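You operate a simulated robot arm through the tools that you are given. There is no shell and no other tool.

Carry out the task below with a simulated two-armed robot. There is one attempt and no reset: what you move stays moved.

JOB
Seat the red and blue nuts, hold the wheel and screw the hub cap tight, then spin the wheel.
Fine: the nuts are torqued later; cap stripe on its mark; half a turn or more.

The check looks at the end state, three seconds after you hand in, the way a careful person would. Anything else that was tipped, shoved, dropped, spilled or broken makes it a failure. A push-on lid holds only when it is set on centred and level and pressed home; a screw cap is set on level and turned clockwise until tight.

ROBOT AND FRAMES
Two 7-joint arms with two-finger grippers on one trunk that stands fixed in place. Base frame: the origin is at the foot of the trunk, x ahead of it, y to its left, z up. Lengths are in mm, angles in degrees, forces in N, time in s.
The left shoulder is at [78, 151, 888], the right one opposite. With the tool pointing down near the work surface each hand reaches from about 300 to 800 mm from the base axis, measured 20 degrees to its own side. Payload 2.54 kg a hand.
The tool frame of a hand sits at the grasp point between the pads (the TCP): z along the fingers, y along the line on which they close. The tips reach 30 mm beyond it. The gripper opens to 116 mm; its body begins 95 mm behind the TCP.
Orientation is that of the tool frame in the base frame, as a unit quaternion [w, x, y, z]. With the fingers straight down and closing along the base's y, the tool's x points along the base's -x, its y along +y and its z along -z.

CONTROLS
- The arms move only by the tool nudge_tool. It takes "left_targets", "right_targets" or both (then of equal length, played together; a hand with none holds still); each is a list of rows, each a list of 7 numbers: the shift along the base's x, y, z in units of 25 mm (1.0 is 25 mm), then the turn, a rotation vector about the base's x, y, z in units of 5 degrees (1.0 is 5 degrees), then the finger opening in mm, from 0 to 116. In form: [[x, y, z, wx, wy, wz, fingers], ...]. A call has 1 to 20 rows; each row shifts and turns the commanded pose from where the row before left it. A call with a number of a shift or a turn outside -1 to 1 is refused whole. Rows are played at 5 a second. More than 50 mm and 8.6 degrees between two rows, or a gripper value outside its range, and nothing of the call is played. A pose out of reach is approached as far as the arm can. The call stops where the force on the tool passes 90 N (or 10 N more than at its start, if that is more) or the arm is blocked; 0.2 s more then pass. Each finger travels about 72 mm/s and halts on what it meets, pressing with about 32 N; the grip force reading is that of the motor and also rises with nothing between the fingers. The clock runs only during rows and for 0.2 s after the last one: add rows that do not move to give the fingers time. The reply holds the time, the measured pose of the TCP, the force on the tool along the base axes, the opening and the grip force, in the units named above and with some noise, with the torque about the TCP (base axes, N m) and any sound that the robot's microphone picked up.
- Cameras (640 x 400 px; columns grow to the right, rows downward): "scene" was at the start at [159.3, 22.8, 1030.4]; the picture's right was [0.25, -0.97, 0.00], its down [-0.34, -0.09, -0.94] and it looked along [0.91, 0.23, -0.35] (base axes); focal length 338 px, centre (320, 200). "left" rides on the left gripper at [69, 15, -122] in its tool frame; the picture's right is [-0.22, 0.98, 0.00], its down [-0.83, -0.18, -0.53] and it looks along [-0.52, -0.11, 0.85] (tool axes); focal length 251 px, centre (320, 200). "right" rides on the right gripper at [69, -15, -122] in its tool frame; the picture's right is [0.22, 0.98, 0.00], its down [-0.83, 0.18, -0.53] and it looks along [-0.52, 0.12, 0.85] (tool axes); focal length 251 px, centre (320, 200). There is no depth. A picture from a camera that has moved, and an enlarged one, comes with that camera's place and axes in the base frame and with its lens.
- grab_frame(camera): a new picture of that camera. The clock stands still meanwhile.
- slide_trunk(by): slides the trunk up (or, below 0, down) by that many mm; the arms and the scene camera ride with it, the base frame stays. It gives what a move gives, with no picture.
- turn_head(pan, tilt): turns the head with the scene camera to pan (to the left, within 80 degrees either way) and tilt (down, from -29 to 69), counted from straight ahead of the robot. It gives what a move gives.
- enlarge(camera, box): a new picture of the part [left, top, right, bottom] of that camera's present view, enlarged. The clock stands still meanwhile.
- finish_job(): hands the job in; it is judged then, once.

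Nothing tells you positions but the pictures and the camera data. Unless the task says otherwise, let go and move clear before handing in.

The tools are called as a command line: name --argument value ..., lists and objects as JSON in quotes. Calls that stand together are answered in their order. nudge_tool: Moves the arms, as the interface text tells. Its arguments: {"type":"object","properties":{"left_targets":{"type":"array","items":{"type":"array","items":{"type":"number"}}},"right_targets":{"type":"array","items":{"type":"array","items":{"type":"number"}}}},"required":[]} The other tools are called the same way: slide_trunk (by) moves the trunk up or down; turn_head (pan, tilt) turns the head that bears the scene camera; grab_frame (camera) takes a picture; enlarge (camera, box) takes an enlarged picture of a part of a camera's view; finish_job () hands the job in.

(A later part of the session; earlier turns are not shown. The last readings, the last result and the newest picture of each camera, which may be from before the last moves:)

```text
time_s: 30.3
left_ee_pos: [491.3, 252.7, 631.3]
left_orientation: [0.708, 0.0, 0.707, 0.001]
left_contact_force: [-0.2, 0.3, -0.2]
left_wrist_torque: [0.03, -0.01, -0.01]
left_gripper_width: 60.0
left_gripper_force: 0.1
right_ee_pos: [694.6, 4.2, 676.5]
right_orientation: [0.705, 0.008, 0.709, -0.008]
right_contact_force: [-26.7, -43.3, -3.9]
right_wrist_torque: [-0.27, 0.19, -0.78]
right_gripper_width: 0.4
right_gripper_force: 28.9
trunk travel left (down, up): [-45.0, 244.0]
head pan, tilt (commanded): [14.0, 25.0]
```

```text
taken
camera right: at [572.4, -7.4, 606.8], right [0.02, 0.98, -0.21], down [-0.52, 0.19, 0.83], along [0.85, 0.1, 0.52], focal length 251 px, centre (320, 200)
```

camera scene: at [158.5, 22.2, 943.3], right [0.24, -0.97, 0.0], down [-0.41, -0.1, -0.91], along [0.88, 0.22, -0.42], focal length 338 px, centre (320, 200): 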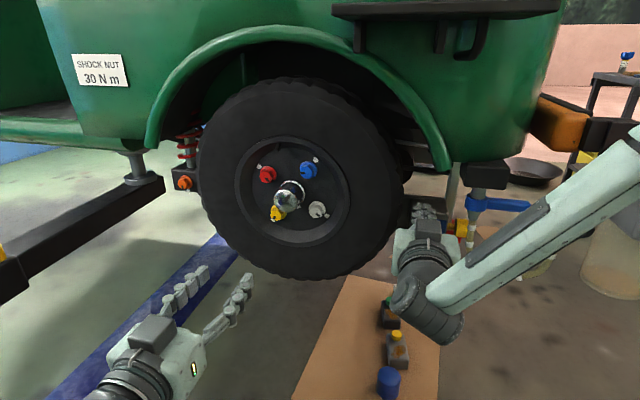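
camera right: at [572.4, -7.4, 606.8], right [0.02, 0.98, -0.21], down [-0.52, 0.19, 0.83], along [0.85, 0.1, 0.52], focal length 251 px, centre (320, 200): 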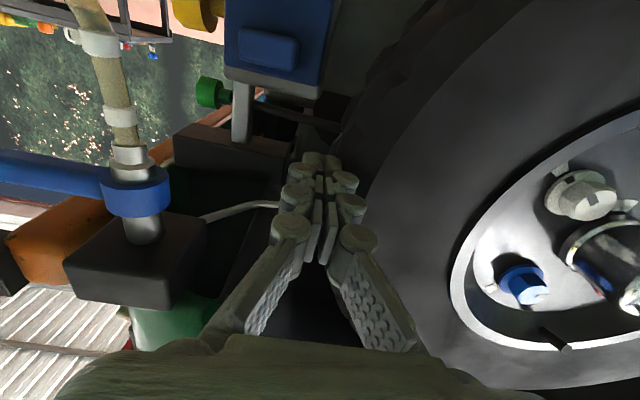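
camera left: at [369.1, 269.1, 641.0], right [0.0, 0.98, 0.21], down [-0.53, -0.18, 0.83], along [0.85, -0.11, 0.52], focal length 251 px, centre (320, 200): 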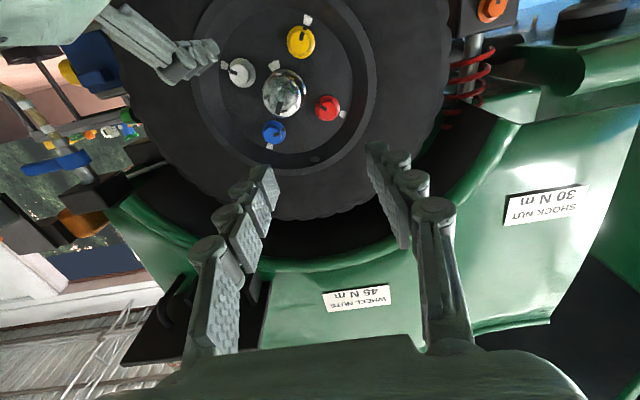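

The right hand presses the tread with about 50 N, so the wheel is held. Now I'll bring the left hand in front of the blue nut, still short of it, for a closer look.

nudge_tool --left_targets '[[0.3, -0.4, 0.6, 0, 0, 0, 60], [0.6, -0.4, 0.6, 0, 0, 0, 60], [0.8, -0.4, 0.6, 0, 0, 0, 60], [0.8, -0.4, 0.6, 0, 0, 0, 60], [0.8, -0.4, 0.6, 0, 0, 0, 60], [0.8, -0.4, 0.6, 0, 0, 0, 60], [0.8, -0.4, 0.4, 0, 0, 0, 60], [0, 0, 0, 0, 0, 0, 60]]'

grab_frame --camera "left"

grab_frame --camera "scene"

```text
time_s: 32.1
left_ee_pos: [613.7, 182.4, 730.4]
left_orientation: [0.708, 0.0, 0.706, 0.001]
left_contact_force: [-0.5, -0.3, 0.1]
left_wrist_torque: [0.01, 0.0, 0.03]
left_gripper_width: 59.9
left_gripper_force: 0.0
right_ee_pos: [694.7, 3.5, 676.0]
right_orientation: [0.705, 0.009, 0.709, -0.008]
right_contact_force: [-28.3, -43.8, -3.0]
right_wrist_torque: [-0.29, 0.24, -0.76]
right_gripper_width: 0.0
right_gripper_force: 28.7
trunk travel left (down, up): [-45.0, 244.0]
head pan, tilt (commanded): [14.0, 25.0]
```

```text
taken
camera left: at [491.2, 198.2, 661.9], right [0.0, 0.98, 0.22], down [-0.54, -0.18, 0.82], along [0.84, -0.12, 0.52], focal length 251 px, centre (320, 200)
```

left: 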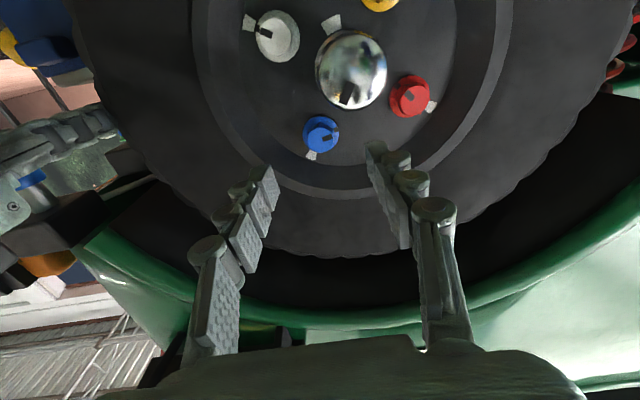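

```text
taken
camera scene: at [157.6, 20.4, 943.6], right [0.24, -0.97, 0.0], down [-0.41, -0.1, -0.91], along [0.88, 0.22, -0.42], focal length 338 px, centre (320, 200)
```

scene: 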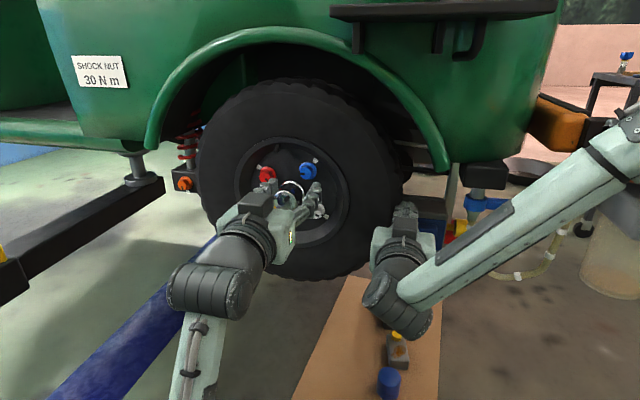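

enlarge --camera "left" --box '[280, 100, 360, 180]'

enlarge --camera "left" --box '[230, 0, 450, 170]'

enlarge --camera "scene" --box '[235, 130, 355, 230]'

```text
5.00 times, centred on (320, 140) of left
camera zoom: at [491.2, 198.2, 661.9], right [0.0, 0.98, 0.22], down [-0.54, -0.18, 0.82], along [0.84, -0.12, 0.52], focal length 1257 px, centre (320, 500)
```

zoom: 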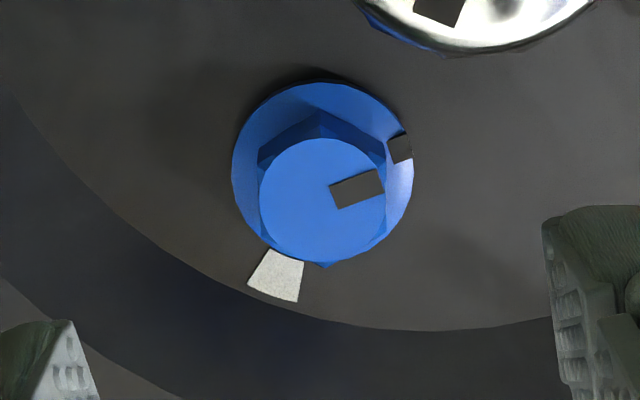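

```text
2.35 times, centred on (340, 85) of left
camera zoom: at [491.2, 198.2, 661.9], right [0.0, 0.98, 0.22], down [-0.54, -0.18, 0.82], along [0.84, -0.12, 0.52], focal length 592 px, centre (273, 471)
```

zoom: 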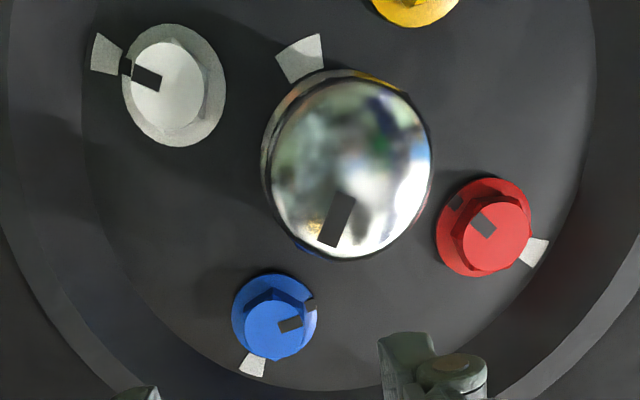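

```text
4.00 times, centred on (295, 180) of scene
camera zoom: at [157.6, 20.4, 943.6], right [0.24, -0.97, 0.0], down [-0.41, -0.1, -0.91], along [0.88, 0.22, -0.42], focal length 1353 px, centre (420, 280)
```

zoom: 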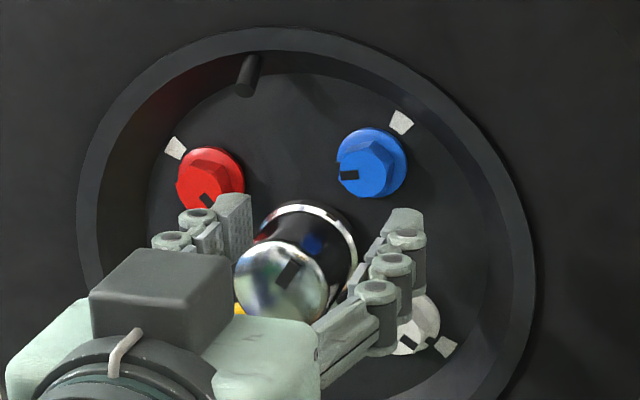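

The blue nut is centred near y=183, z=732, about 22 mm across flats, and its stripe still needs roughly 130° clockwise. I'll roll the left hand by -10°, narrow the fingers to 42 mm and advance partway.

nudge_tool --left_targets '[[0, 0.02, 0.05, -1, 0, 0, 50], [0, 0, 0, -1, 0, 0, 42], [0.7, 0, 0, 0, 0, 0, 42], [0.7, 0, 0, 0, 0, 0, 42], [0.6, 0, 0, 0, 0, 0, 42], [0, 0, 0, 0, 0, 0, 42]]'

grab_frame --camera "left"

enlarge --camera "scene" --box '[235, 130, 355, 230]'

```text
time_s: 33.5
left_ee_pos: [664.6, 188.2, 727.4]
left_orientation: [0.702, -0.058, 0.708, -0.052]
left_contact_force: [-0.6, -0.3, 0.0]
left_wrist_torque: [-0.02, -0.01, 0.0]
left_gripper_width: 41.9
left_gripper_force: 0.1
right_ee_pos: [695.9, 3.4, 677.5]
right_orientation: [0.705, 0.008, 0.709, -0.008]
right_contact_force: [-25.1, -43.3, -3.0]
right_wrist_torque: [-0.32, 0.24, -0.77]
right_gripper_width: 0.0
right_gripper_force: 29.2
trunk travel left (down, up): [-45.0, 244.0]
head pan, tilt (commanded): [14.0, 25.0]
```

```text
taken
camera left: at [540.4, 192.1, 657.2], right [-0.01, 1.0, 0.06], down [-0.53, -0.06, 0.85], along [0.85, -0.03, 0.53], focal length 251 px, centre (320, 200)
```

left: 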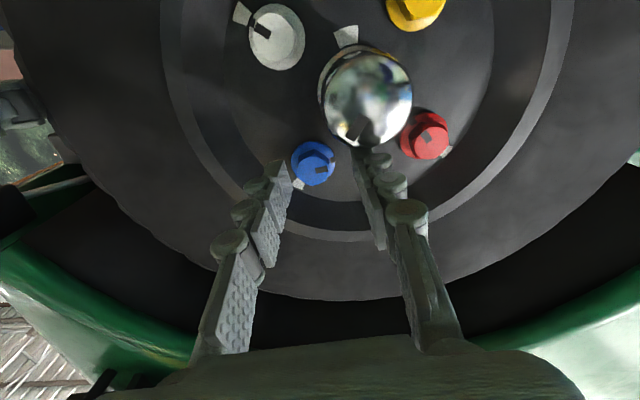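

```text
4.00 times, centred on (295, 180) of scene
camera zoom: at [157.8, 20.5, 943.6], right [0.24, -0.97, 0.0], down [-0.41, -0.1, -0.91], along [0.88, 0.22, -0.42], focal length 1353 px, centre (420, 280)
```

zoom: 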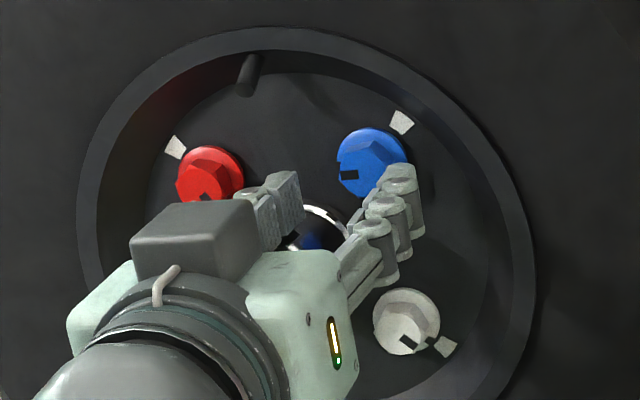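

The hand is about 5 mm off in y and 4 mm in z. I'll correct to the nut centre and advance slowly until the tips are around the hex.

nudge_tool --left_targets '[[0, -0.2, 0.18, 0, 0, 0, 42], [0.3, 0, 0, 0, 0, 0, 42], [0.2, 0, 0, 0, 0, 0, 42], [0, 0, 0, 0, 0, 0, 42]]'

grab_frame --camera "left"

enlarge --camera "scene" --box '[265, 140, 345, 210]'

```text
time_s: 34.5
left_ee_pos: [675.6, 184.4, 728.8]
left_orientation: [0.701, -0.057, 0.709, -0.049]
left_contact_force: [0.6, 0.7, 0.7]
left_wrist_torque: [0.0, 0.02, 0.0]
left_gripper_width: 42.2
left_gripper_force: 0.1
right_ee_pos: [695.6, 3.3, 676.1]
right_orientation: [0.706, 0.008, 0.708, -0.008]
right_contact_force: [-20.7, -43.8, -3.0]
right_wrist_torque: [-0.31, 0.19, -0.85]
right_gripper_width: 0.0
right_gripper_force: 28.7
trunk travel left (down, up): [-45.0, 244.0]
head pan, tilt (commanded): [14.0, 25.0]
```

```text
taken
camera left: at [552.3, 189.0, 660.0], right [-0.01, 1.0, 0.07], down [-0.52, -0.06, 0.85], along [0.85, -0.03, 0.52], focal length 251 px, centre (320, 200)
```

left: 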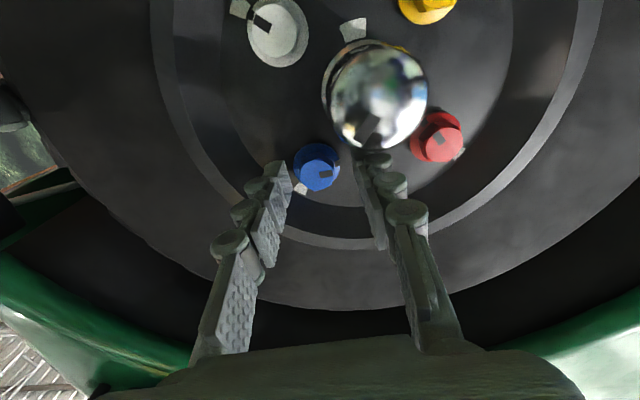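

```text
5.71 times, centred on (305, 175) of scene
camera zoom: at [157.9, 20.5, 943.5], right [0.24, -0.97, 0.0], down [-0.41, -0.1, -0.91], along [0.88, 0.22, -0.42], focal length 1932 px, centre (406, 343)
```

zoom: 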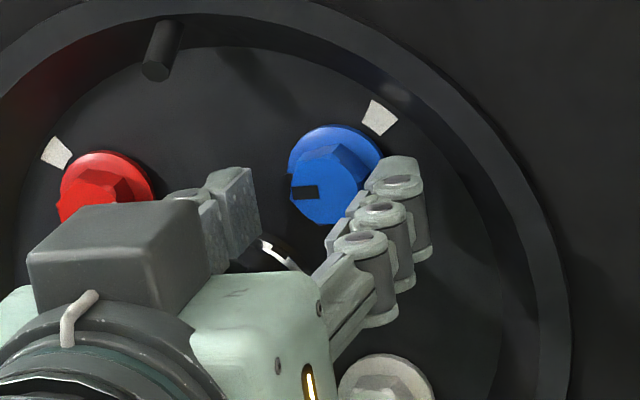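

enlarge --camera "left" --box '[260, 120, 380, 220]'

```text
4.00 times, centred on (320, 170) of left
camera zoom: at [552.3, 189.0, 660.0], right [-0.01, 1.0, 0.07], down [-0.52, -0.06, 0.85], along [0.85, -0.03, 0.52], focal length 1006 px, centre (320, 320)
```

zoom: 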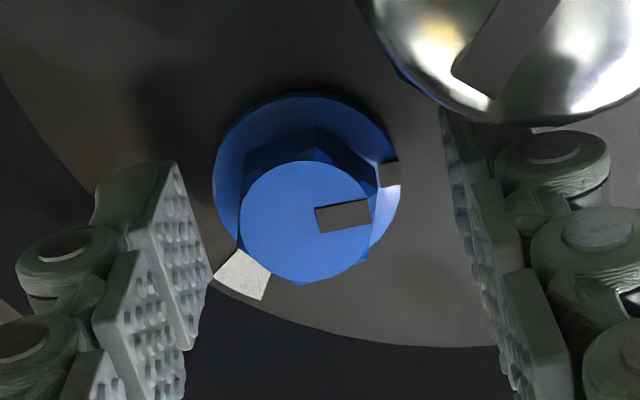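

Relative to the fingertips, the wrist camera shows the nut about 5–6 mm higher and 2 mm to the right. I'll correct and look again.

nudge_tool --left_targets '[[0, -0.08, 0.22, 0, 0, 0, 42], [0, 0, 0, 0, 0, 0, 42]]'

enlarge --camera "left" --box '[260, 120, 380, 220]'

enlarge --camera "scene" --box '[265, 140, 345, 210]'

```text
time_s: 35.1
left_ee_pos: [676.2, 183.5, 733.5]
left_orientation: [0.701, -0.056, 0.71, -0.047]
left_contact_force: [-0.1, -0.6, -0.5]
left_wrist_torque: [-0.01, 0.02, -0.01]
left_gripper_width: 41.8
left_gripper_force: 0.0
right_ee_pos: [695.1, 3.0, 676.5]
right_orientation: [0.705, 0.008, 0.709, -0.007]
right_contact_force: [-21.3, -42.8, -3.1]
right_wrist_torque: [-0.29, 0.25, -0.8]
right_gripper_width: 0.2
right_gripper_force: 28.3
trunk travel left (down, up): [-45.0, 244.0]
head pan, tilt (commanded): [14.0, 25.0]
```

```text
4.00 times, centred on (320, 170) of left
camera zoom: at [552.2, 188.2, 664.4], right [-0.01, 1.0, 0.07], down [-0.52, -0.07, 0.85], along [0.85, -0.03, 0.52], focal length 1006 px, centre (320, 320)
```

zoom: 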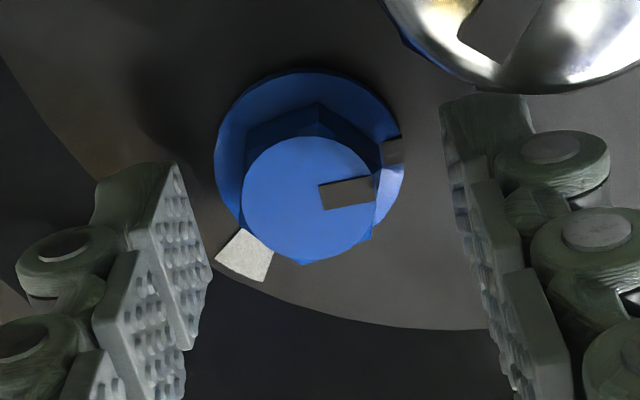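

```text
5.71 times, centred on (305, 175) of scene
camera zoom: at [157.9, 20.5, 943.5], right [0.24, -0.97, 0.0], down [-0.41, -0.1, -0.91], along [0.88, 0.22, -0.42], focal length 1932 px, centre (406, 343)
```

zoom: 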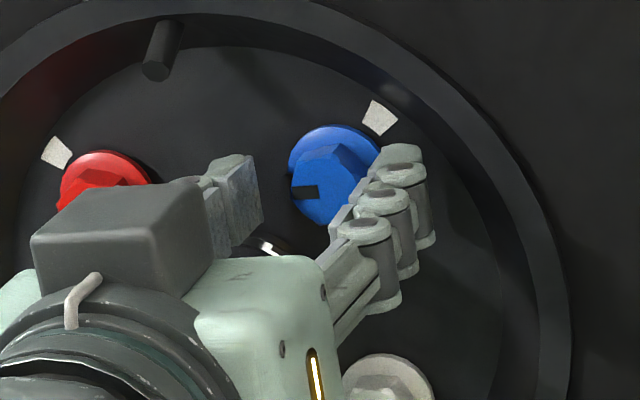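

nudge_tool --left_targets '[[0, -0.08, 0, 0, 0, 0, 42], [0.12, 0, 0, 0, 0, 0, 42], [0.12, 0, 0, 0, 0, 0, 42], [0, 0, 0, 0, 0, 0, 42]]'

enlarge --camera "left" --box '[260, 120, 380, 220]'

```text
time_s: 36.1
left_ee_pos: [682.0, 182.2, 732.6]
left_orientation: [0.701, -0.056, 0.71, -0.047]
left_contact_force: [0.0, -0.1, 0.0]
left_wrist_torque: [-0.01, 0.0, 0.0]
left_gripper_width: 42.1
left_gripper_force: 0.2
right_ee_pos: [695.6, 1.5, 675.7]
right_orientation: [0.705, 0.008, 0.709, -0.008]
right_contact_force: [-19.7, -42.1, -3.2]
right_wrist_torque: [-0.34, 0.18, -0.79]
right_gripper_width: 0.2
right_gripper_force: 29.0
trunk travel left (down, up): [-45.0, 244.0]
head pan, tilt (commanded): [14.0, 25.0]
```

```text
4.00 times, centred on (320, 170) of left
camera zoom: at [558.0, 186.1, 663.4], right [-0.01, 1.0, 0.07], down [-0.52, -0.07, 0.85], along [0.85, -0.03, 0.52], focal length 1006 px, centre (320, 320)
```

zoom: 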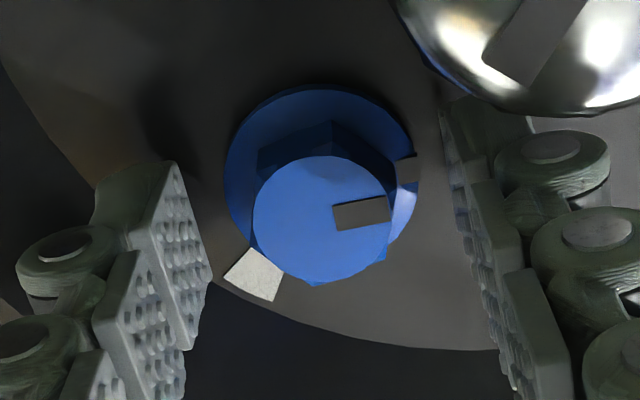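

The nut is now centred between the pads. I'll close on it.

nudge_tool --left_targets '[[0, 0, 0, 0, 0, 0, 30], [0, 0, 0, 0, 0, 0, 20], [0, 0, 0, 0, 0, 0, 15], [0, 0, 0, 0, 0, 0, 15]]'

enlarge --camera "left" --box '[260, 120, 380, 220]'

enlarge --camera "scene" --box '[235, 130, 355, 230]'

```text
time_s: 37.1
left_ee_pos: [681.5, 182.8, 732.7]
left_orientation: [0.7, -0.056, 0.71, -0.047]
left_contact_force: [-12.3, 0.3, -9.7]
left_wrist_torque: [0.04, 0.0, 0.03]
left_gripper_width: 23.6
left_gripper_force: 44.9
right_ee_pos: [695.5, 2.9, 676.0]
right_orientation: [0.706, 0.008, 0.708, -0.008]
right_contact_force: [-20.9, -42.7, -1.8]
right_wrist_torque: [-0.31, 0.18, -0.8]
right_gripper_width: 0.0
right_gripper_force: 28.8
trunk travel left (down, up): [-45.0, 244.0]
head pan, tilt (commanded): [14.0, 25.0]
```

```text
4.00 times, centred on (320, 170) of left
camera zoom: at [558.1, 186.4, 663.8], right [-0.01, 1.0, 0.07], down [-0.52, -0.07, 0.85], along [0.85, -0.03, 0.52], focal length 1006 px, centre (320, 320)
```

zoom: 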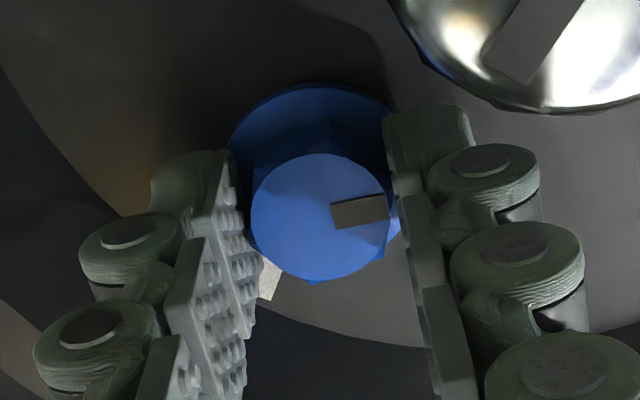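

```text
4.00 times, centred on (295, 180) of scene
camera zoom: at [158.0, 20.6, 943.4], right [0.24, -0.97, 0.0], down [-0.41, -0.1, -0.91], along [0.88, 0.22, -0.42], focal length 1353 px, centre (420, 280)
```

zoom: 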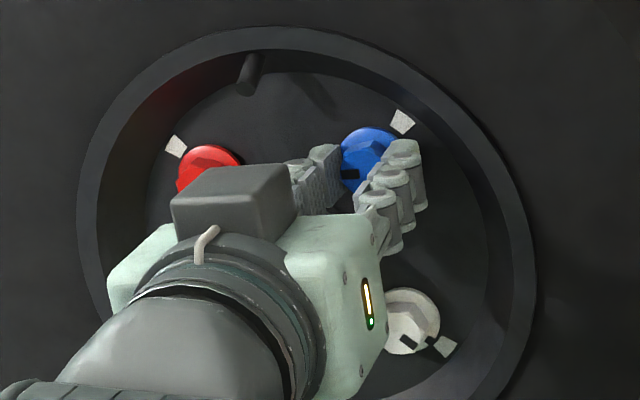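

The grip is on the hex flats at 23.6 mm. I'll turn clockwise (+x rotation) 20° and check that the nut follows.

nudge_tool --left_targets '[[0, 0, 0, 1, 0, 0, 15], [0, 0, 0, 1, 0, 0, 15], [0, 0, 0, 1, 0, 0, 15], [0, 0, 0, 1, 0, 0, 15], [0, 0, 0, 0, 0, 0, 15]]'

enlarge --camera "left" --box '[260, 120, 380, 220]'

grab_frame --camera "left"

```text
time_s: 38.3
left_ee_pos: [684.0, 181.0, 734.0]
left_orientation: [0.698, 0.057, 0.71, 0.067]
left_contact_force: [-10.3, 32.2, -27.4]
left_wrist_torque: [0.12, 0.95, 0.8]
left_gripper_width: 22.4
left_gripper_force: 45.1
right_ee_pos: [696.7, 4.0, 673.7]
right_orientation: [0.703, 0.008, 0.711, -0.01]
right_contact_force: [-33.8, -49.0, -6.6]
right_wrist_torque: [-0.37, 0.32, -0.72]
right_gripper_width: 0.0
right_gripper_force: 28.6
trunk travel left (down, up): [-45.0, 244.0]
head pan, tilt (commanded): [14.0, 25.0]
```

```text
4.00 times, centred on (320, 170) of left
camera zoom: at [559.7, 206.6, 671.6], right [-0.01, 0.92, 0.38], down [-0.52, -0.33, 0.79], along [0.86, -0.19, 0.48], focal length 1006 px, centre (320, 320)
```

zoom: 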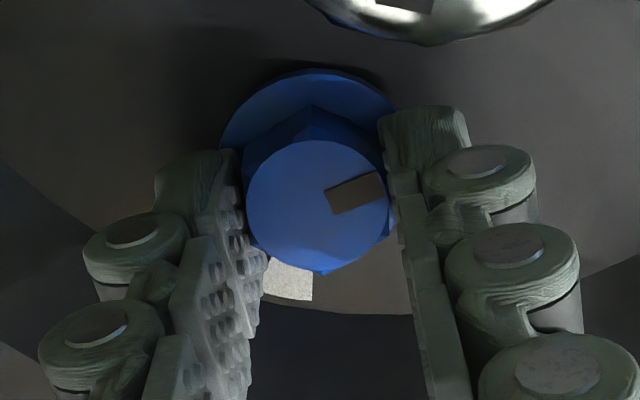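

```text
taken
camera left: at [559.7, 206.6, 671.6], right [-0.01, 0.92, 0.38], down [-0.52, -0.33, 0.79], along [0.86, -0.19, 0.48], focal length 251 px, centre (320, 200)
```

left: 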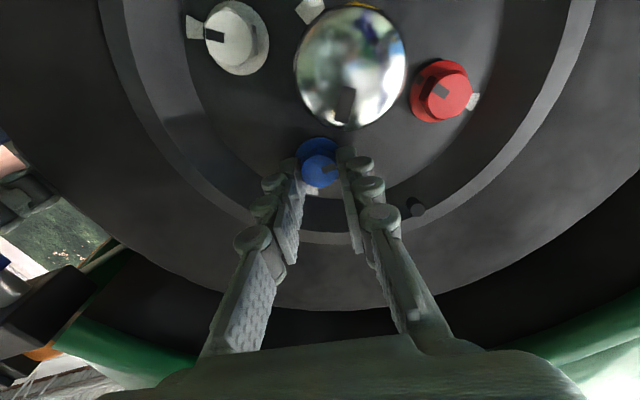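

The nut follows, but there's some side force because the hand's axis is slightly off the nut's. I'll shift 1.5 mm to relieve it and keep turning in short steps.

nudge_tool --left_targets '[[0, 0.06, -0.06, 0, 0, 0, 15], [0, 0, 0, 0, 0, 0, 15]]'

```text
time_s: 38.9
left_ee_pos: [683.9, 181.2, 735.7]
left_orientation: [0.7, 0.058, 0.709, 0.065]
left_contact_force: [-9.3, 28.2, -21.5]
left_wrist_torque: [0.11, 1.06, 0.7]
left_gripper_width: 22.0
left_gripper_force: 45.2
right_ee_pos: [695.3, 4.0, 674.6]
right_orientation: [0.704, 0.008, 0.711, -0.01]
right_contact_force: [-32.1, -47.5, -6.9]
right_wrist_torque: [-0.36, 0.27, -0.74]
right_gripper_width: 0.0
right_gripper_force: 28.7
trunk travel left (down, up): [-45.0, 244.0]
head pan, tilt (commanded): [14.0, 25.0]
```

nudge_tool --left_targets '[[0, 0.12, -0.1, 0, 0, 0, 15], [0, 0, 0, 0, 0, 0, 15]]'

```text
time_s: 39.5
left_ee_pos: [684.2, 181.0, 737.9]
left_orientation: [0.703, 0.06, 0.706, 0.062]
left_contact_force: [3.3, 20.3, -12.2]
left_wrist_torque: [0.07, 1.41, 0.65]
left_gripper_width: 21.1
left_gripper_force: 45.4
right_ee_pos: [695.6, 2.2, 674.5]
right_orientation: [0.704, 0.009, 0.71, -0.01]
right_contact_force: [-29.7, -46.8, -7.0]
right_wrist_torque: [-0.41, 0.41, -0.77]
right_gripper_width: 0.0
right_gripper_force: 28.4
trunk travel left (down, up): [-45.0, 244.0]
head pan, tilt (commanded): [14.0, 25.0]
```

enlarge --camera "left" --box '[260, 120, 380, 220]'

enlarge --camera "scene" --box '[235, 130, 355, 230]'

grab_frame --camera "scene"

```text
4.00 times, centred on (320, 170) of left
camera zoom: at [560.6, 207.9, 671.5], right [0.0, 0.92, 0.38], down [-0.53, -0.32, 0.78], along [0.85, -0.2, 0.49], focal length 1006 px, centre (320, 320)
```

zoom: 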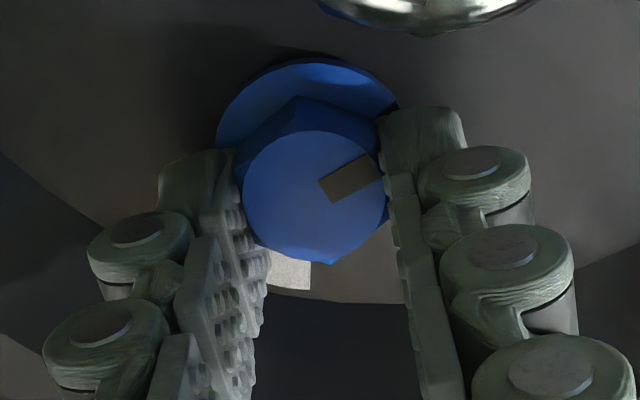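

```text
4.00 times, centred on (295, 180) of scene
camera zoom: at [159.0, 21.5, 943.3], right [0.24, -0.97, 0.0], down [-0.41, -0.1, -0.91], along [0.88, 0.22, -0.42], focal length 1353 px, centre (420, 280)
```

zoom: 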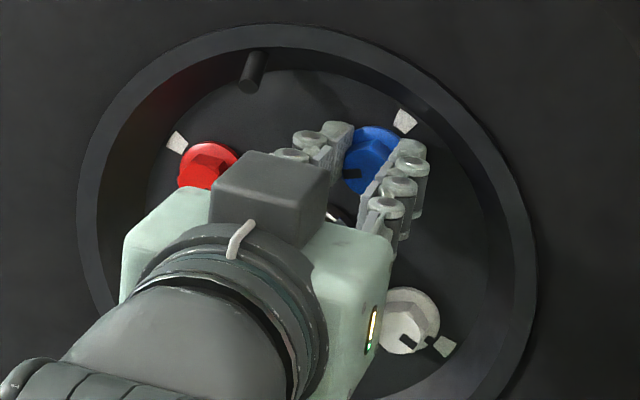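

```text
taken
camera scene: at [159.0, 21.5, 943.3], right [0.24, -0.97, 0.0], down [-0.41, -0.1, -0.91], along [0.88, 0.22, -0.42], focal length 338 px, centre (320, 200)
```

scene: 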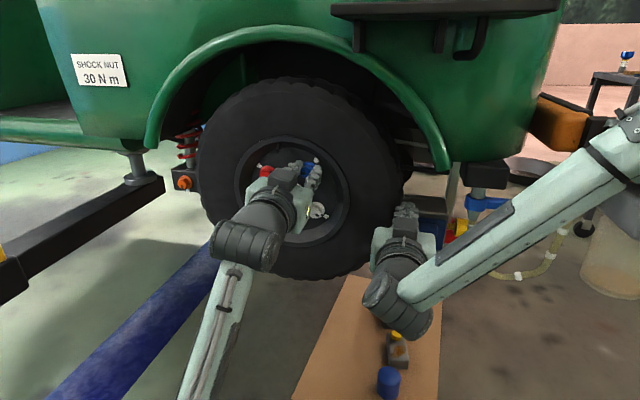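

The hand has crept about 4 mm above the nut axis, so the commanded pose must be offset from the nut. I'll bring the command back to the nut axis (about +3.5 mm y, -5 mm z).

nudge_tool --left_targets '[[0, 0.1, -0.1, 0, 0, 0, 15], [0, 0.04, -0.1, 0, 0, 0, 15], [0, 0, 0, 0, 0, 0, 15]]'

enlarge --camera "left" --box '[260, 120, 380, 220]'

```text
time_s: 40.3
left_ee_pos: [683.4, 181.6, 737.3]
left_orientation: [0.708, 0.062, 0.701, 0.061]
left_contact_force: [28.1, 5.8, 11.5]
left_wrist_torque: [0.03, -0.15, 0.13]
left_gripper_width: 21.1
left_gripper_force: 45.1
right_ee_pos: [696.6, 3.6, 674.8]
right_orientation: [0.704, 0.009, 0.71, -0.009]
right_contact_force: [-21.1, -42.6, -7.9]
right_wrist_torque: [-0.42, 0.33, -0.8]
right_gripper_width: 0.0
right_gripper_force: 28.4
trunk travel left (down, up): [-45.0, 244.0]
head pan, tilt (commanded): [14.0, 25.0]
```

```text
4.00 times, centred on (320, 170) of left
camera zoom: at [561.1, 209.0, 669.8], right [0.0, 0.92, 0.38], down [-0.54, -0.32, 0.78], along [0.84, -0.21, 0.5], focal length 1006 px, centre (320, 320)
```

zoom: 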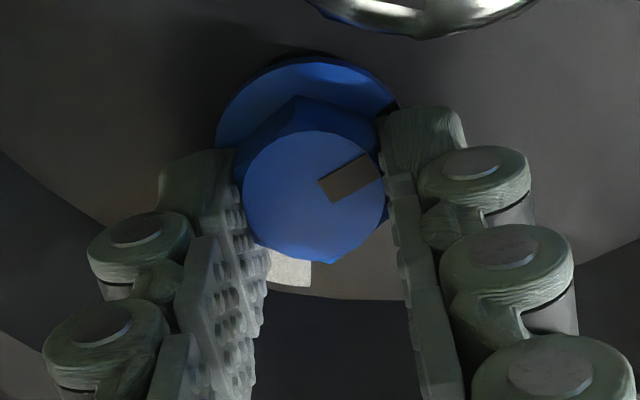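

Side force is now small but there is axial pull. I'll release, let the arm settle, and recentre before turning further.

nudge_tool --left_targets '[[0, 0, 0, 0, 0, 0, 40], [0, 0, 0, 0, 0, 0, 40], [0, 0, 0, 0, 0, 0, 40], [0, 0, 0, 0, 0, 0, 40]]'

enlarge --camera "left" --box '[260, 120, 380, 220]'

```text
time_s: 41.3
left_ee_pos: [683.3, 183.4, 732.7]
left_orientation: [0.705, 0.062, 0.704, 0.062]
left_contact_force: [0.4, 0.4, 0.9]
left_wrist_torque: [0.01, -0.01, -0.02]
left_gripper_width: 39.9
left_gripper_force: 0.1
right_ee_pos: [695.6, 2.2, 676.2]
right_orientation: [0.706, 0.008, 0.708, -0.008]
right_contact_force: [-11.1, -41.9, -3.3]
right_wrist_torque: [-0.35, 0.18, -0.86]
right_gripper_width: 0.0
right_gripper_force: 28.8
trunk travel left (down, up): [-45.0, 244.0]
head pan, tilt (commanded): [14.0, 25.0]
```

```text
4.00 times, centred on (320, 170) of left
camera zoom: at [560.3, 209.6, 667.3], right [0.0, 0.92, 0.38], down [-0.53, -0.32, 0.78], along [0.85, -0.2, 0.49], focal length 1006 px, centre (320, 320)
```

zoom: 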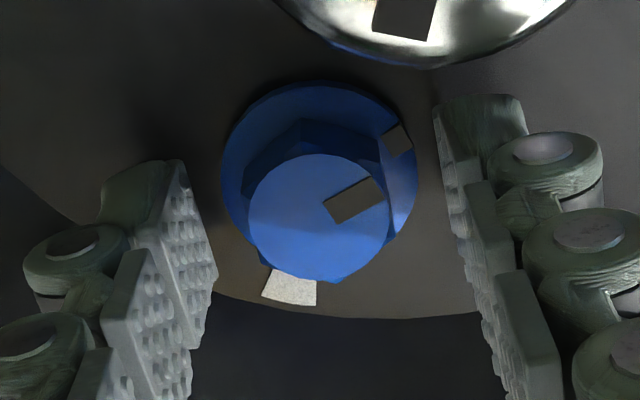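

Settled and centred, and the reading now agrees with the command. I'll grip here (roll 10°) and turn 60° clockwise.

nudge_tool --left_targets '[[0, 0, 0, 0, 0, 0, 25], [0, 0, 0, 0, 0, 0, 12], [0, 0, 0, 0, 0, 0, 12], [0, 0, 0, 1, 0, 0, 12], [0, 0, 0, 1, 0, 0, 12], [0, 0, 0, 1, 0, 0, 12], [0, 0, 0, 1, 0, 0, 12], [0, 0, 0, 0, 0, 0, 12]]'

enlarge --camera "left" --box '[260, 120, 380, 220]'

```text
time_s: 43.1
left_ee_pos: [683.7, 180.4, 732.2]
left_orientation: [0.683, 0.184, 0.683, 0.183]
left_contact_force: [16.1, -4.0, 0.7]
left_wrist_torque: [-0.03, -0.23, -0.23]
left_gripper_width: 20.8
left_gripper_force: 44.7
right_ee_pos: [695.5, 3.6, 675.2]
right_orientation: [0.705, 0.008, 0.709, -0.008]
right_contact_force: [-17.8, -41.0, -1.9]
right_wrist_torque: [-0.34, 0.21, -0.77]
right_gripper_width: 0.0
right_gripper_force: 28.9
trunk travel left (down, up): [-45.0, 244.0]
head pan, tilt (commanded): [14.0, 25.0]
```

```text
4.00 times, centred on (320, 170) of left
camera zoom: at [560.4, 230.0, 680.4], right [0.0, 0.74, 0.68], down [-0.53, -0.57, 0.62], along [0.85, -0.36, 0.39], focal length 1006 px, centre (320, 320)
```

zoom: 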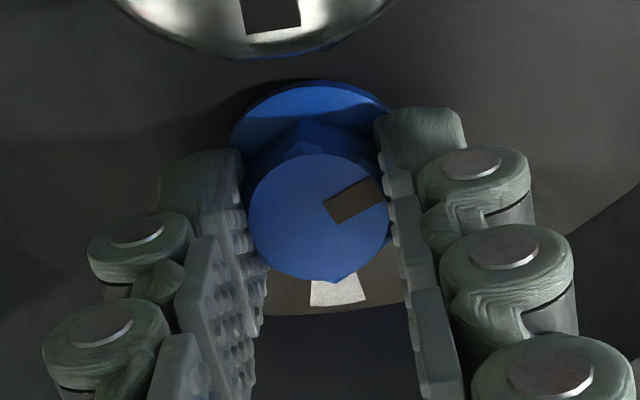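

The nut turns cleanly with the hand with almost no side force. Its stripe sits about 14° behind the grip line, so about 108° remains. I'll continue to roll 70°.

nudge_tool --left_targets '[[0, 0, 0, 1, 0, 0, 12], [0, 0, 0, 1, 0, 0, 12], [0, 0, 0, 1, 0, 0, 12], [0, 0, 0, 1, 0, 0, 12], [0, 0, 0, 0, 0, 0, 12]]'

nudge_tool --left_targets '[[0, 0, 0, 1, 0, 0, 12], [0, 0, 0, 1, 0, 0, 12], [0, 0, 0, 1, 0, 0, 12], [0, 0, 0, 1, 0, 0, 12], [0, 0, 0, 0, 0, 0, 12]]'

enlarge --camera "left" --box '[260, 120, 380, 220]'

grab_frame --camera "scene"

```text
time_s: 44.3
left_ee_pos: [683.2, 181.6, 730.9]
left_orientation: [0.641, 0.3, 0.64, 0.299]
left_contact_force: [24.2, -9.0, -1.4]
left_wrist_torque: [-0.02, -0.23, -0.48]
left_gripper_width: 21.0
left_gripper_force: 45.1
right_ee_pos: [696.0, 2.6, 675.2]
right_orientation: [0.704, 0.008, 0.71, -0.007]
right_contact_force: [-24.0, -43.4, -0.9]
right_wrist_torque: [-0.37, 0.24, -0.78]
right_gripper_width: 0.1
right_gripper_force: 28.6
trunk travel left (down, up): [-45.0, 244.0]
head pan, tilt (commanded): [14.0, 25.0]
```

```text
time_s: 45.5
left_ee_pos: [683.5, 181.9, 732.3]
left_orientation: [0.578, 0.407, 0.579, 0.405]
left_contact_force: [26.6, -12.6, -3.5]
left_wrist_torque: [0.01, 0.02, -0.42]
left_gripper_width: 20.7
left_gripper_force: 44.9
right_ee_pos: [696.4, 3.0, 676.1]
right_orientation: [0.705, 0.008, 0.709, -0.007]
right_contact_force: [-24.8, -43.4, 0.2]
right_wrist_torque: [-0.37, 0.22, -0.8]
right_gripper_width: 0.1
right_gripper_force: 28.4
trunk travel left (down, up): [-45.0, 244.0]
head pan, tilt (commanded): [14.0, 25.0]
```

```text
4.00 times, centred on (320, 170) of left
camera zoom: at [560.7, 252.0, 723.0], right [0.0, 0.13, 0.99], down [-0.54, -0.84, 0.11], along [0.84, -0.53, 0.07], focal length 1006 px, centre (320, 320)
```

zoom: 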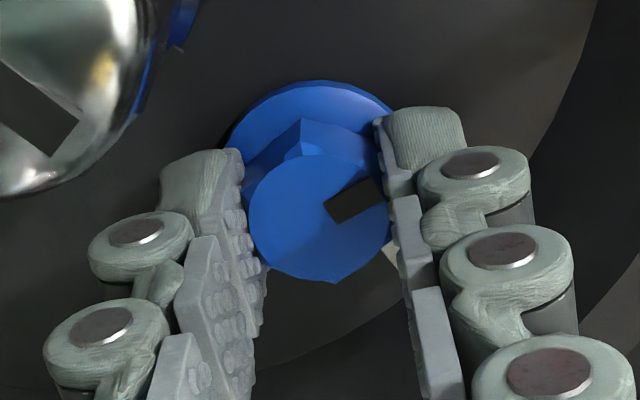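

```text
taken
camera scene: at [159.0, 20.0, 943.3], right [0.24, -0.97, 0.0], down [-0.41, -0.1, -0.91], along [0.88, 0.22, -0.42], focal length 338 px, centre (320, 200)
```

scene: 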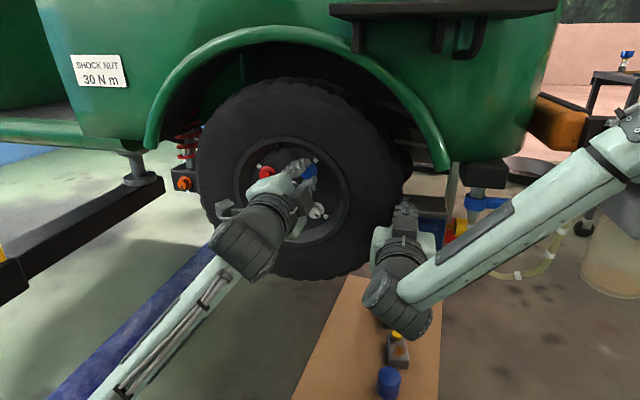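

The nut is advancing (it pulls the hand gently forward). I'll release, roll back 60° to the next pair of flats, follow it in slightly, and regrip.

nudge_tool --left_targets '[[0, 0, 0, 0, 0, 0, 36], [0, 0, 0, 0, 0, 0, 36], [0, 0, 0, 0, 0, 0, 36], [0, 0, 0, -1, 0, 0, 36], [0, 0, 0, -1, 0, 0, 36], [0, 0, 0, -1, 0, 0, 36], [0, 0, 0, -1, 0, 0, 36], [0, 0, 0, -1, 0, 0, 36], [0, 0, 0, -1, 0, 0, 36], [0, 0, 0, -1, 0, 0, 36], [0, 0, 0, -1, 0, 0, 36], [0, 0, 0, -1, 0, 0, 36], [0, 0, 0, -1, 0, 0, 36], [0, 0, 0, -1, 0, 0, 36], [0, 0, 0, -1, 0, 0, 36], [0, 0, 0, 0, 0, 0, 36]]'

enlarge --camera "left" --box '[260, 120, 380, 220]'

```text
time_s: 48.9
left_ee_pos: [682.7, 182.3, 732.4]
left_orientation: [0.705, 0.061, 0.704, 0.062]
left_contact_force: [-0.4, -0.8, 0.3]
left_wrist_torque: [0.03, -0.01, -0.01]
left_gripper_width: 36.0
left_gripper_force: 0.1
right_ee_pos: [696.7, 2.9, 675.2]
right_orientation: [0.705, 0.007, 0.709, -0.007]
right_contact_force: [-15.9, -40.0, -3.3]
right_wrist_torque: [-0.4, 0.23, -0.83]
right_gripper_width: 0.1
right_gripper_force: 28.6
trunk travel left (down, up): [-45.0, 244.0]
head pan, tilt (commanded): [14.0, 25.0]
```

```text
4.00 times, centred on (320, 170) of left
camera zoom: at [559.9, 209.4, 667.4], right [0.0, 0.92, 0.38], down [-0.53, -0.32, 0.78], along [0.85, -0.2, 0.49], focal length 1006 px, centre (320, 320)
```

zoom: 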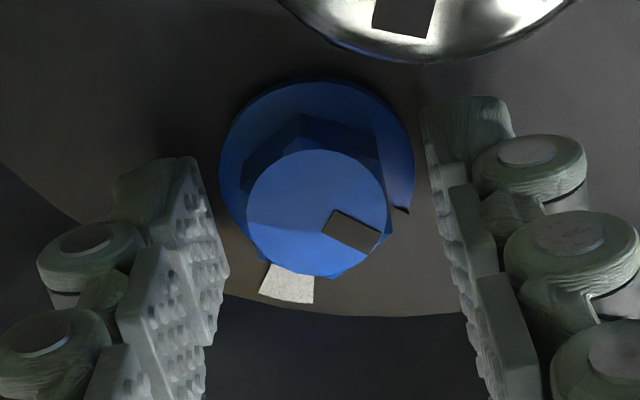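

The stripe is now at about 52° and the mark is at 124°, so roughly 70° remains. The nut has moved in about 2 mm. I'll follow it, regrip and turn 40°, then check.

nudge_tool --left_targets '[[0.07, 0, 0, 0, 0, 0, 36], [0, 0, 0, 0, 0, 0, 24], [0, 0, 0, 0, 0, 0, 12], [0, 0, 0, 0, 0, 0, 12], [0, 0, 0, 1, 0, 0, 12], [0.01, 0, 0, 1, 0, 0, 12], [0.01, 0, 0, 1, 0, 0, 12], [0.01, 0, 0, 1, 0, 0, 12], [0.01, 0, 0, 1, 0, 0, 12], [0.01, 0, 0, 1, 0, 0, 12], [0.01, 0, 0, 1, 0, 0, 12], [0.01, 0, 0, 1, 0, 0, 12], [0, 0, 0, 0, 0, 0, 12]]'

enlarge --camera "left" --box '[260, 120, 380, 220]'

```text
time_s: 51.7
left_ee_pos: [684.4, 181.8, 732.7]
left_orientation: [0.641, 0.3, 0.64, 0.299]
left_contact_force: [-24.2, -9.0, -11.1]
left_wrist_torque: [-0.01, 0.42, -0.19]
left_gripper_width: 21.1
left_gripper_force: 45.0
right_ee_pos: [694.8, 3.1, 677.3]
right_orientation: [0.706, 0.008, 0.708, -0.008]
right_contact_force: [-16.2, -41.5, 0.7]
right_wrist_torque: [-0.36, 0.12, -0.85]
right_gripper_width: 0.3
right_gripper_force: 29.1
trunk travel left (down, up): [-45.0, 244.0]
head pan, tilt (commanded): [14.0, 25.0]
```

```text
4.00 times, centred on (320, 170) of left
camera zoom: at [562.5, 244.6, 700.3], right [0.0, 0.46, 0.89], down [-0.54, -0.75, 0.39], along [0.84, -0.48, 0.25], focal length 1006 px, centre (320, 320)
```

zoom: 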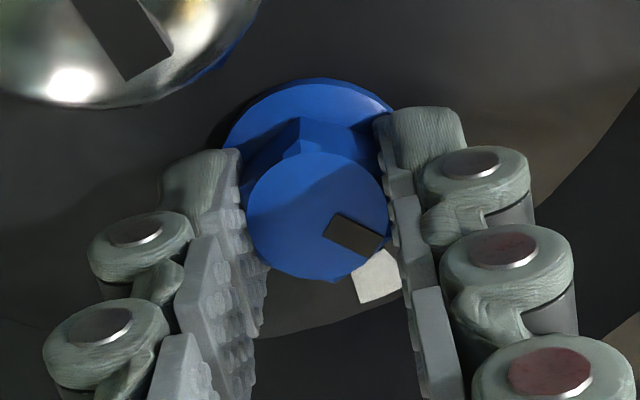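

Following well. The stripe is now about 30° short of the mark. I'll continue 20°, then finer.

nudge_tool --left_targets '[[0, 0, 0, 1, 0, 0, 12], [0, 0, 0, 1, 0, 0, 12], [0, 0, 0, 1, 0, 0, 12], [0, 0, 0, 1, 0, 0, 12], [0, 0, 0, 0, 0, 0, 12]]'

nudge_tool --left_targets '[[0, 0, 0, 0.8, 0, 0, 12], [0, 0, 0, 0, 0, 0, 12]]'

enlarge --camera "left" --box '[260, 120, 380, 220]'

```text
time_s: 52.9
left_ee_pos: [685.3, 181.2, 732.6]
left_orientation: [0.579, 0.408, 0.579, 0.405]
left_contact_force: [-22.5, -10.0, -16.1]
left_wrist_torque: [-0.05, 0.2, -0.89]
left_gripper_width: 20.9
left_gripper_force: 44.6
right_ee_pos: [696.0, 3.4, 677.6]
right_orientation: [0.706, 0.007, 0.708, -0.007]
right_contact_force: [-19.9, -41.6, 0.7]
right_wrist_torque: [-0.39, 0.17, -0.78]
right_gripper_width: 0.0
right_gripper_force: 28.0
trunk travel left (down, up): [-45.0, 244.0]
head pan, tilt (commanded): [14.0, 25.0]
```

```text
time_s: 53.5
left_ee_pos: [685.2, 181.1, 733.1]
left_orientation: [0.564, 0.428, 0.564, 0.426]
left_contact_force: [-21.5, -9.4, -17.7]
left_wrist_torque: [-0.06, 0.25, -0.81]
left_gripper_width: 21.1
left_gripper_force: 44.7
right_ee_pos: [695.0, 2.9, 676.9]
right_orientation: [0.706, 0.008, 0.708, -0.008]
right_contact_force: [-22.0, -42.8, 1.3]
right_wrist_torque: [-0.36, 0.16, -0.8]
right_gripper_width: 0.0
right_gripper_force: 29.7
trunk travel left (down, up): [-45.0, 244.0]
head pan, tilt (commanded): [14.0, 25.0]
```

```text
4.00 times, centred on (320, 170) of left
camera zoom: at [562.9, 252.1, 728.3], right [0.0, 0.06, 1.0], down [-0.54, -0.84, 0.05], along [0.84, -0.54, 0.03], focal length 1006 px, centre (320, 320)
```

zoom: 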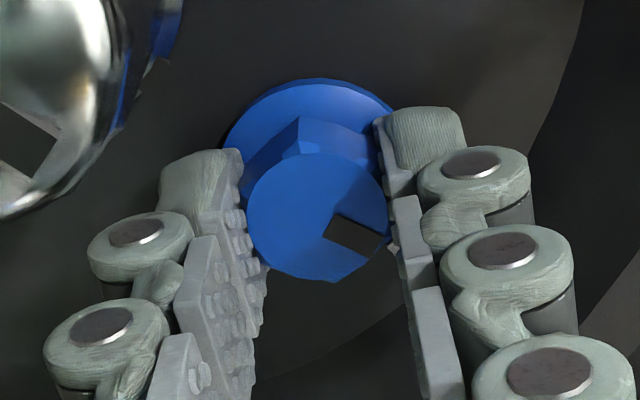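

Roll is 74° and the stripe is about 5–8° short, with no seating torque yet. I'll continue in small steps and watch the torque about x.

nudge_tool --left_targets '[[0, 0, 0, 0.8, 0, 0, 12], [0, 0, 0, 0, 0, 0, 12]]'

nudge_tool --left_targets '[[0, 0, 0, 0.6, 0, 0, 12], [0, 0, 0, 0, 0, 0, 12]]'

enlarge --camera "left" --box '[260, 120, 380, 220]'

enlarge --camera "scene" --box '[235, 130, 355, 230]'

```text
time_s: 54.1
left_ee_pos: [685.1, 181.3, 731.9]
left_orientation: [0.549, 0.447, 0.549, 0.445]
left_contact_force: [-17.7, -9.2, -15.9]
left_wrist_torque: [-0.1, 0.25, -1.0]
left_gripper_width: 21.2
left_gripper_force: 45.4
right_ee_pos: [696.1, 2.6, 677.7]
right_orientation: [0.706, 0.009, 0.708, -0.008]
right_contact_force: [-22.5, -43.2, 0.4]
right_wrist_torque: [-0.39, 0.19, -0.78]
right_gripper_width: 0.0
right_gripper_force: 28.6
trunk travel left (down, up): [-45.0, 244.0]
head pan, tilt (commanded): [14.0, 25.0]
```

```text
time_s: 54.7
left_ee_pos: [685.5, 180.8, 731.7]
left_orientation: [0.538, 0.461, 0.537, 0.459]
left_contact_force: [-15.1, -9.6, -16.8]
left_wrist_torque: [-0.08, 0.26, -1.1]
left_gripper_width: 21.2
left_gripper_force: 44.9
right_ee_pos: [696.1, 1.6, 676.9]
right_orientation: [0.706, 0.008, 0.708, -0.007]
right_contact_force: [-23.5, -43.3, 1.1]
right_wrist_torque: [-0.41, 0.21, -0.74]
right_gripper_width: 0.0
right_gripper_force: 28.5
trunk travel left (down, up): [-45.0, 244.0]
head pan, tilt (commanded): [14.0, 25.0]
```

```text
4.00 times, centred on (320, 170) of left
camera zoom: at [563.0, 252.2, 736.8], right [0.0, -0.06, 1.0], down [-0.54, -0.84, -0.05], along [0.84, -0.54, -0.04], focal length 1006 px, centre (320, 320)
```

zoom: 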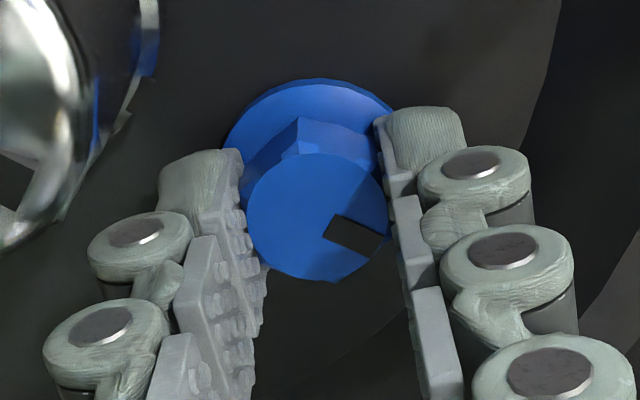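

```text
4.00 times, centred on (295, 180) of scene
camera zoom: at [158.0, 20.4, 943.5], right [0.24, -0.97, 0.0], down [-0.41, -0.1, -0.91], along [0.88, 0.22, -0.42], focal length 1353 px, centre (420, 280)
```

zoom: 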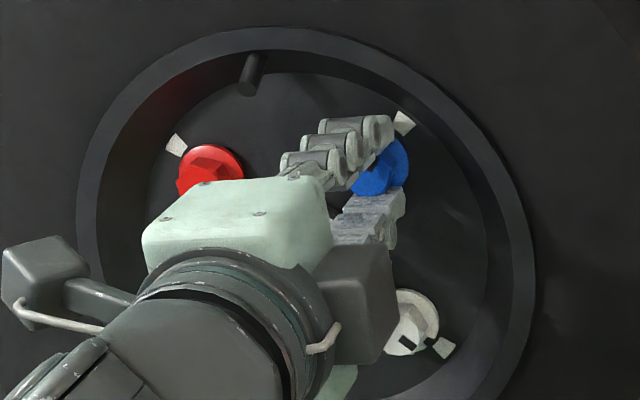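

nudge_tool --left_targets '[[0, 0, 0, 0.8, 0, 0, 12], [0, 0, 0, 0, 0, 0, 12]]'

nudge_tool --left_targets '[[0, 0, 0, 0, 0, 0, 34], [0, 0, 0, 0, 0, 0, 34], [0, 0, 0, 0, 0, 0, 34]]'

enlarge --camera "left" --box '[260, 120, 380, 220]'

```text
time_s: 55.3
left_ee_pos: [685.4, 181.4, 731.4]
left_orientation: [0.521, 0.48, 0.52, 0.477]
left_contact_force: [-17.7, -9.5, -15.0]
left_wrist_torque: [-0.12, 0.28, -1.01]
left_gripper_width: 21.2
left_gripper_force: 45.4
right_ee_pos: [695.6, 3.5, 676.7]
right_orientation: [0.706, 0.008, 0.708, -0.008]
right_contact_force: [-23.2, -43.3, 0.4]
right_wrist_torque: [-0.42, 0.22, -0.79]
right_gripper_width: 0.1
right_gripper_force: 28.5
trunk travel left (down, up): [-45.0, 244.0]
head pan, tilt (commanded): [14.0, 25.0]
```

```text
time_s: 56.1
left_ee_pos: [686.9, 184.1, 734.4]
left_orientation: [0.521, 0.477, 0.522, 0.479]
left_contact_force: [-0.4, 1.5, 0.7]
left_wrist_torque: [0.03, -0.03, 0.04]
left_gripper_width: 33.9
left_gripper_force: 0.1
right_ee_pos: [695.5, 3.7, 674.5]
right_orientation: [0.705, 0.008, 0.709, -0.008]
right_contact_force: [-16.8, -40.5, -3.8]
right_wrist_torque: [-0.47, 0.24, -0.81]
right_gripper_width: 0.1
right_gripper_force: 29.0
trunk travel left (down, up): [-45.0, 244.0]
head pan, tilt (commanded): [14.0, 25.0]
```

```text
4.00 times, centred on (320, 170) of left
camera zoom: at [563.1, 253.9, 743.2], right [0.0, -0.13, 0.99], down [-0.53, -0.84, -0.11], along [0.85, -0.53, -0.07], focal length 1006 px, centre (320, 320)
```

zoom: 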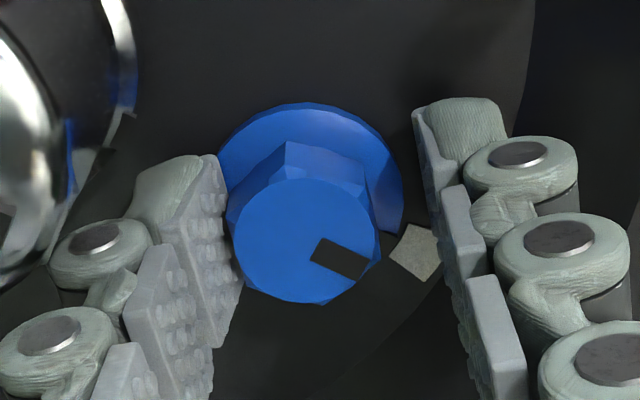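

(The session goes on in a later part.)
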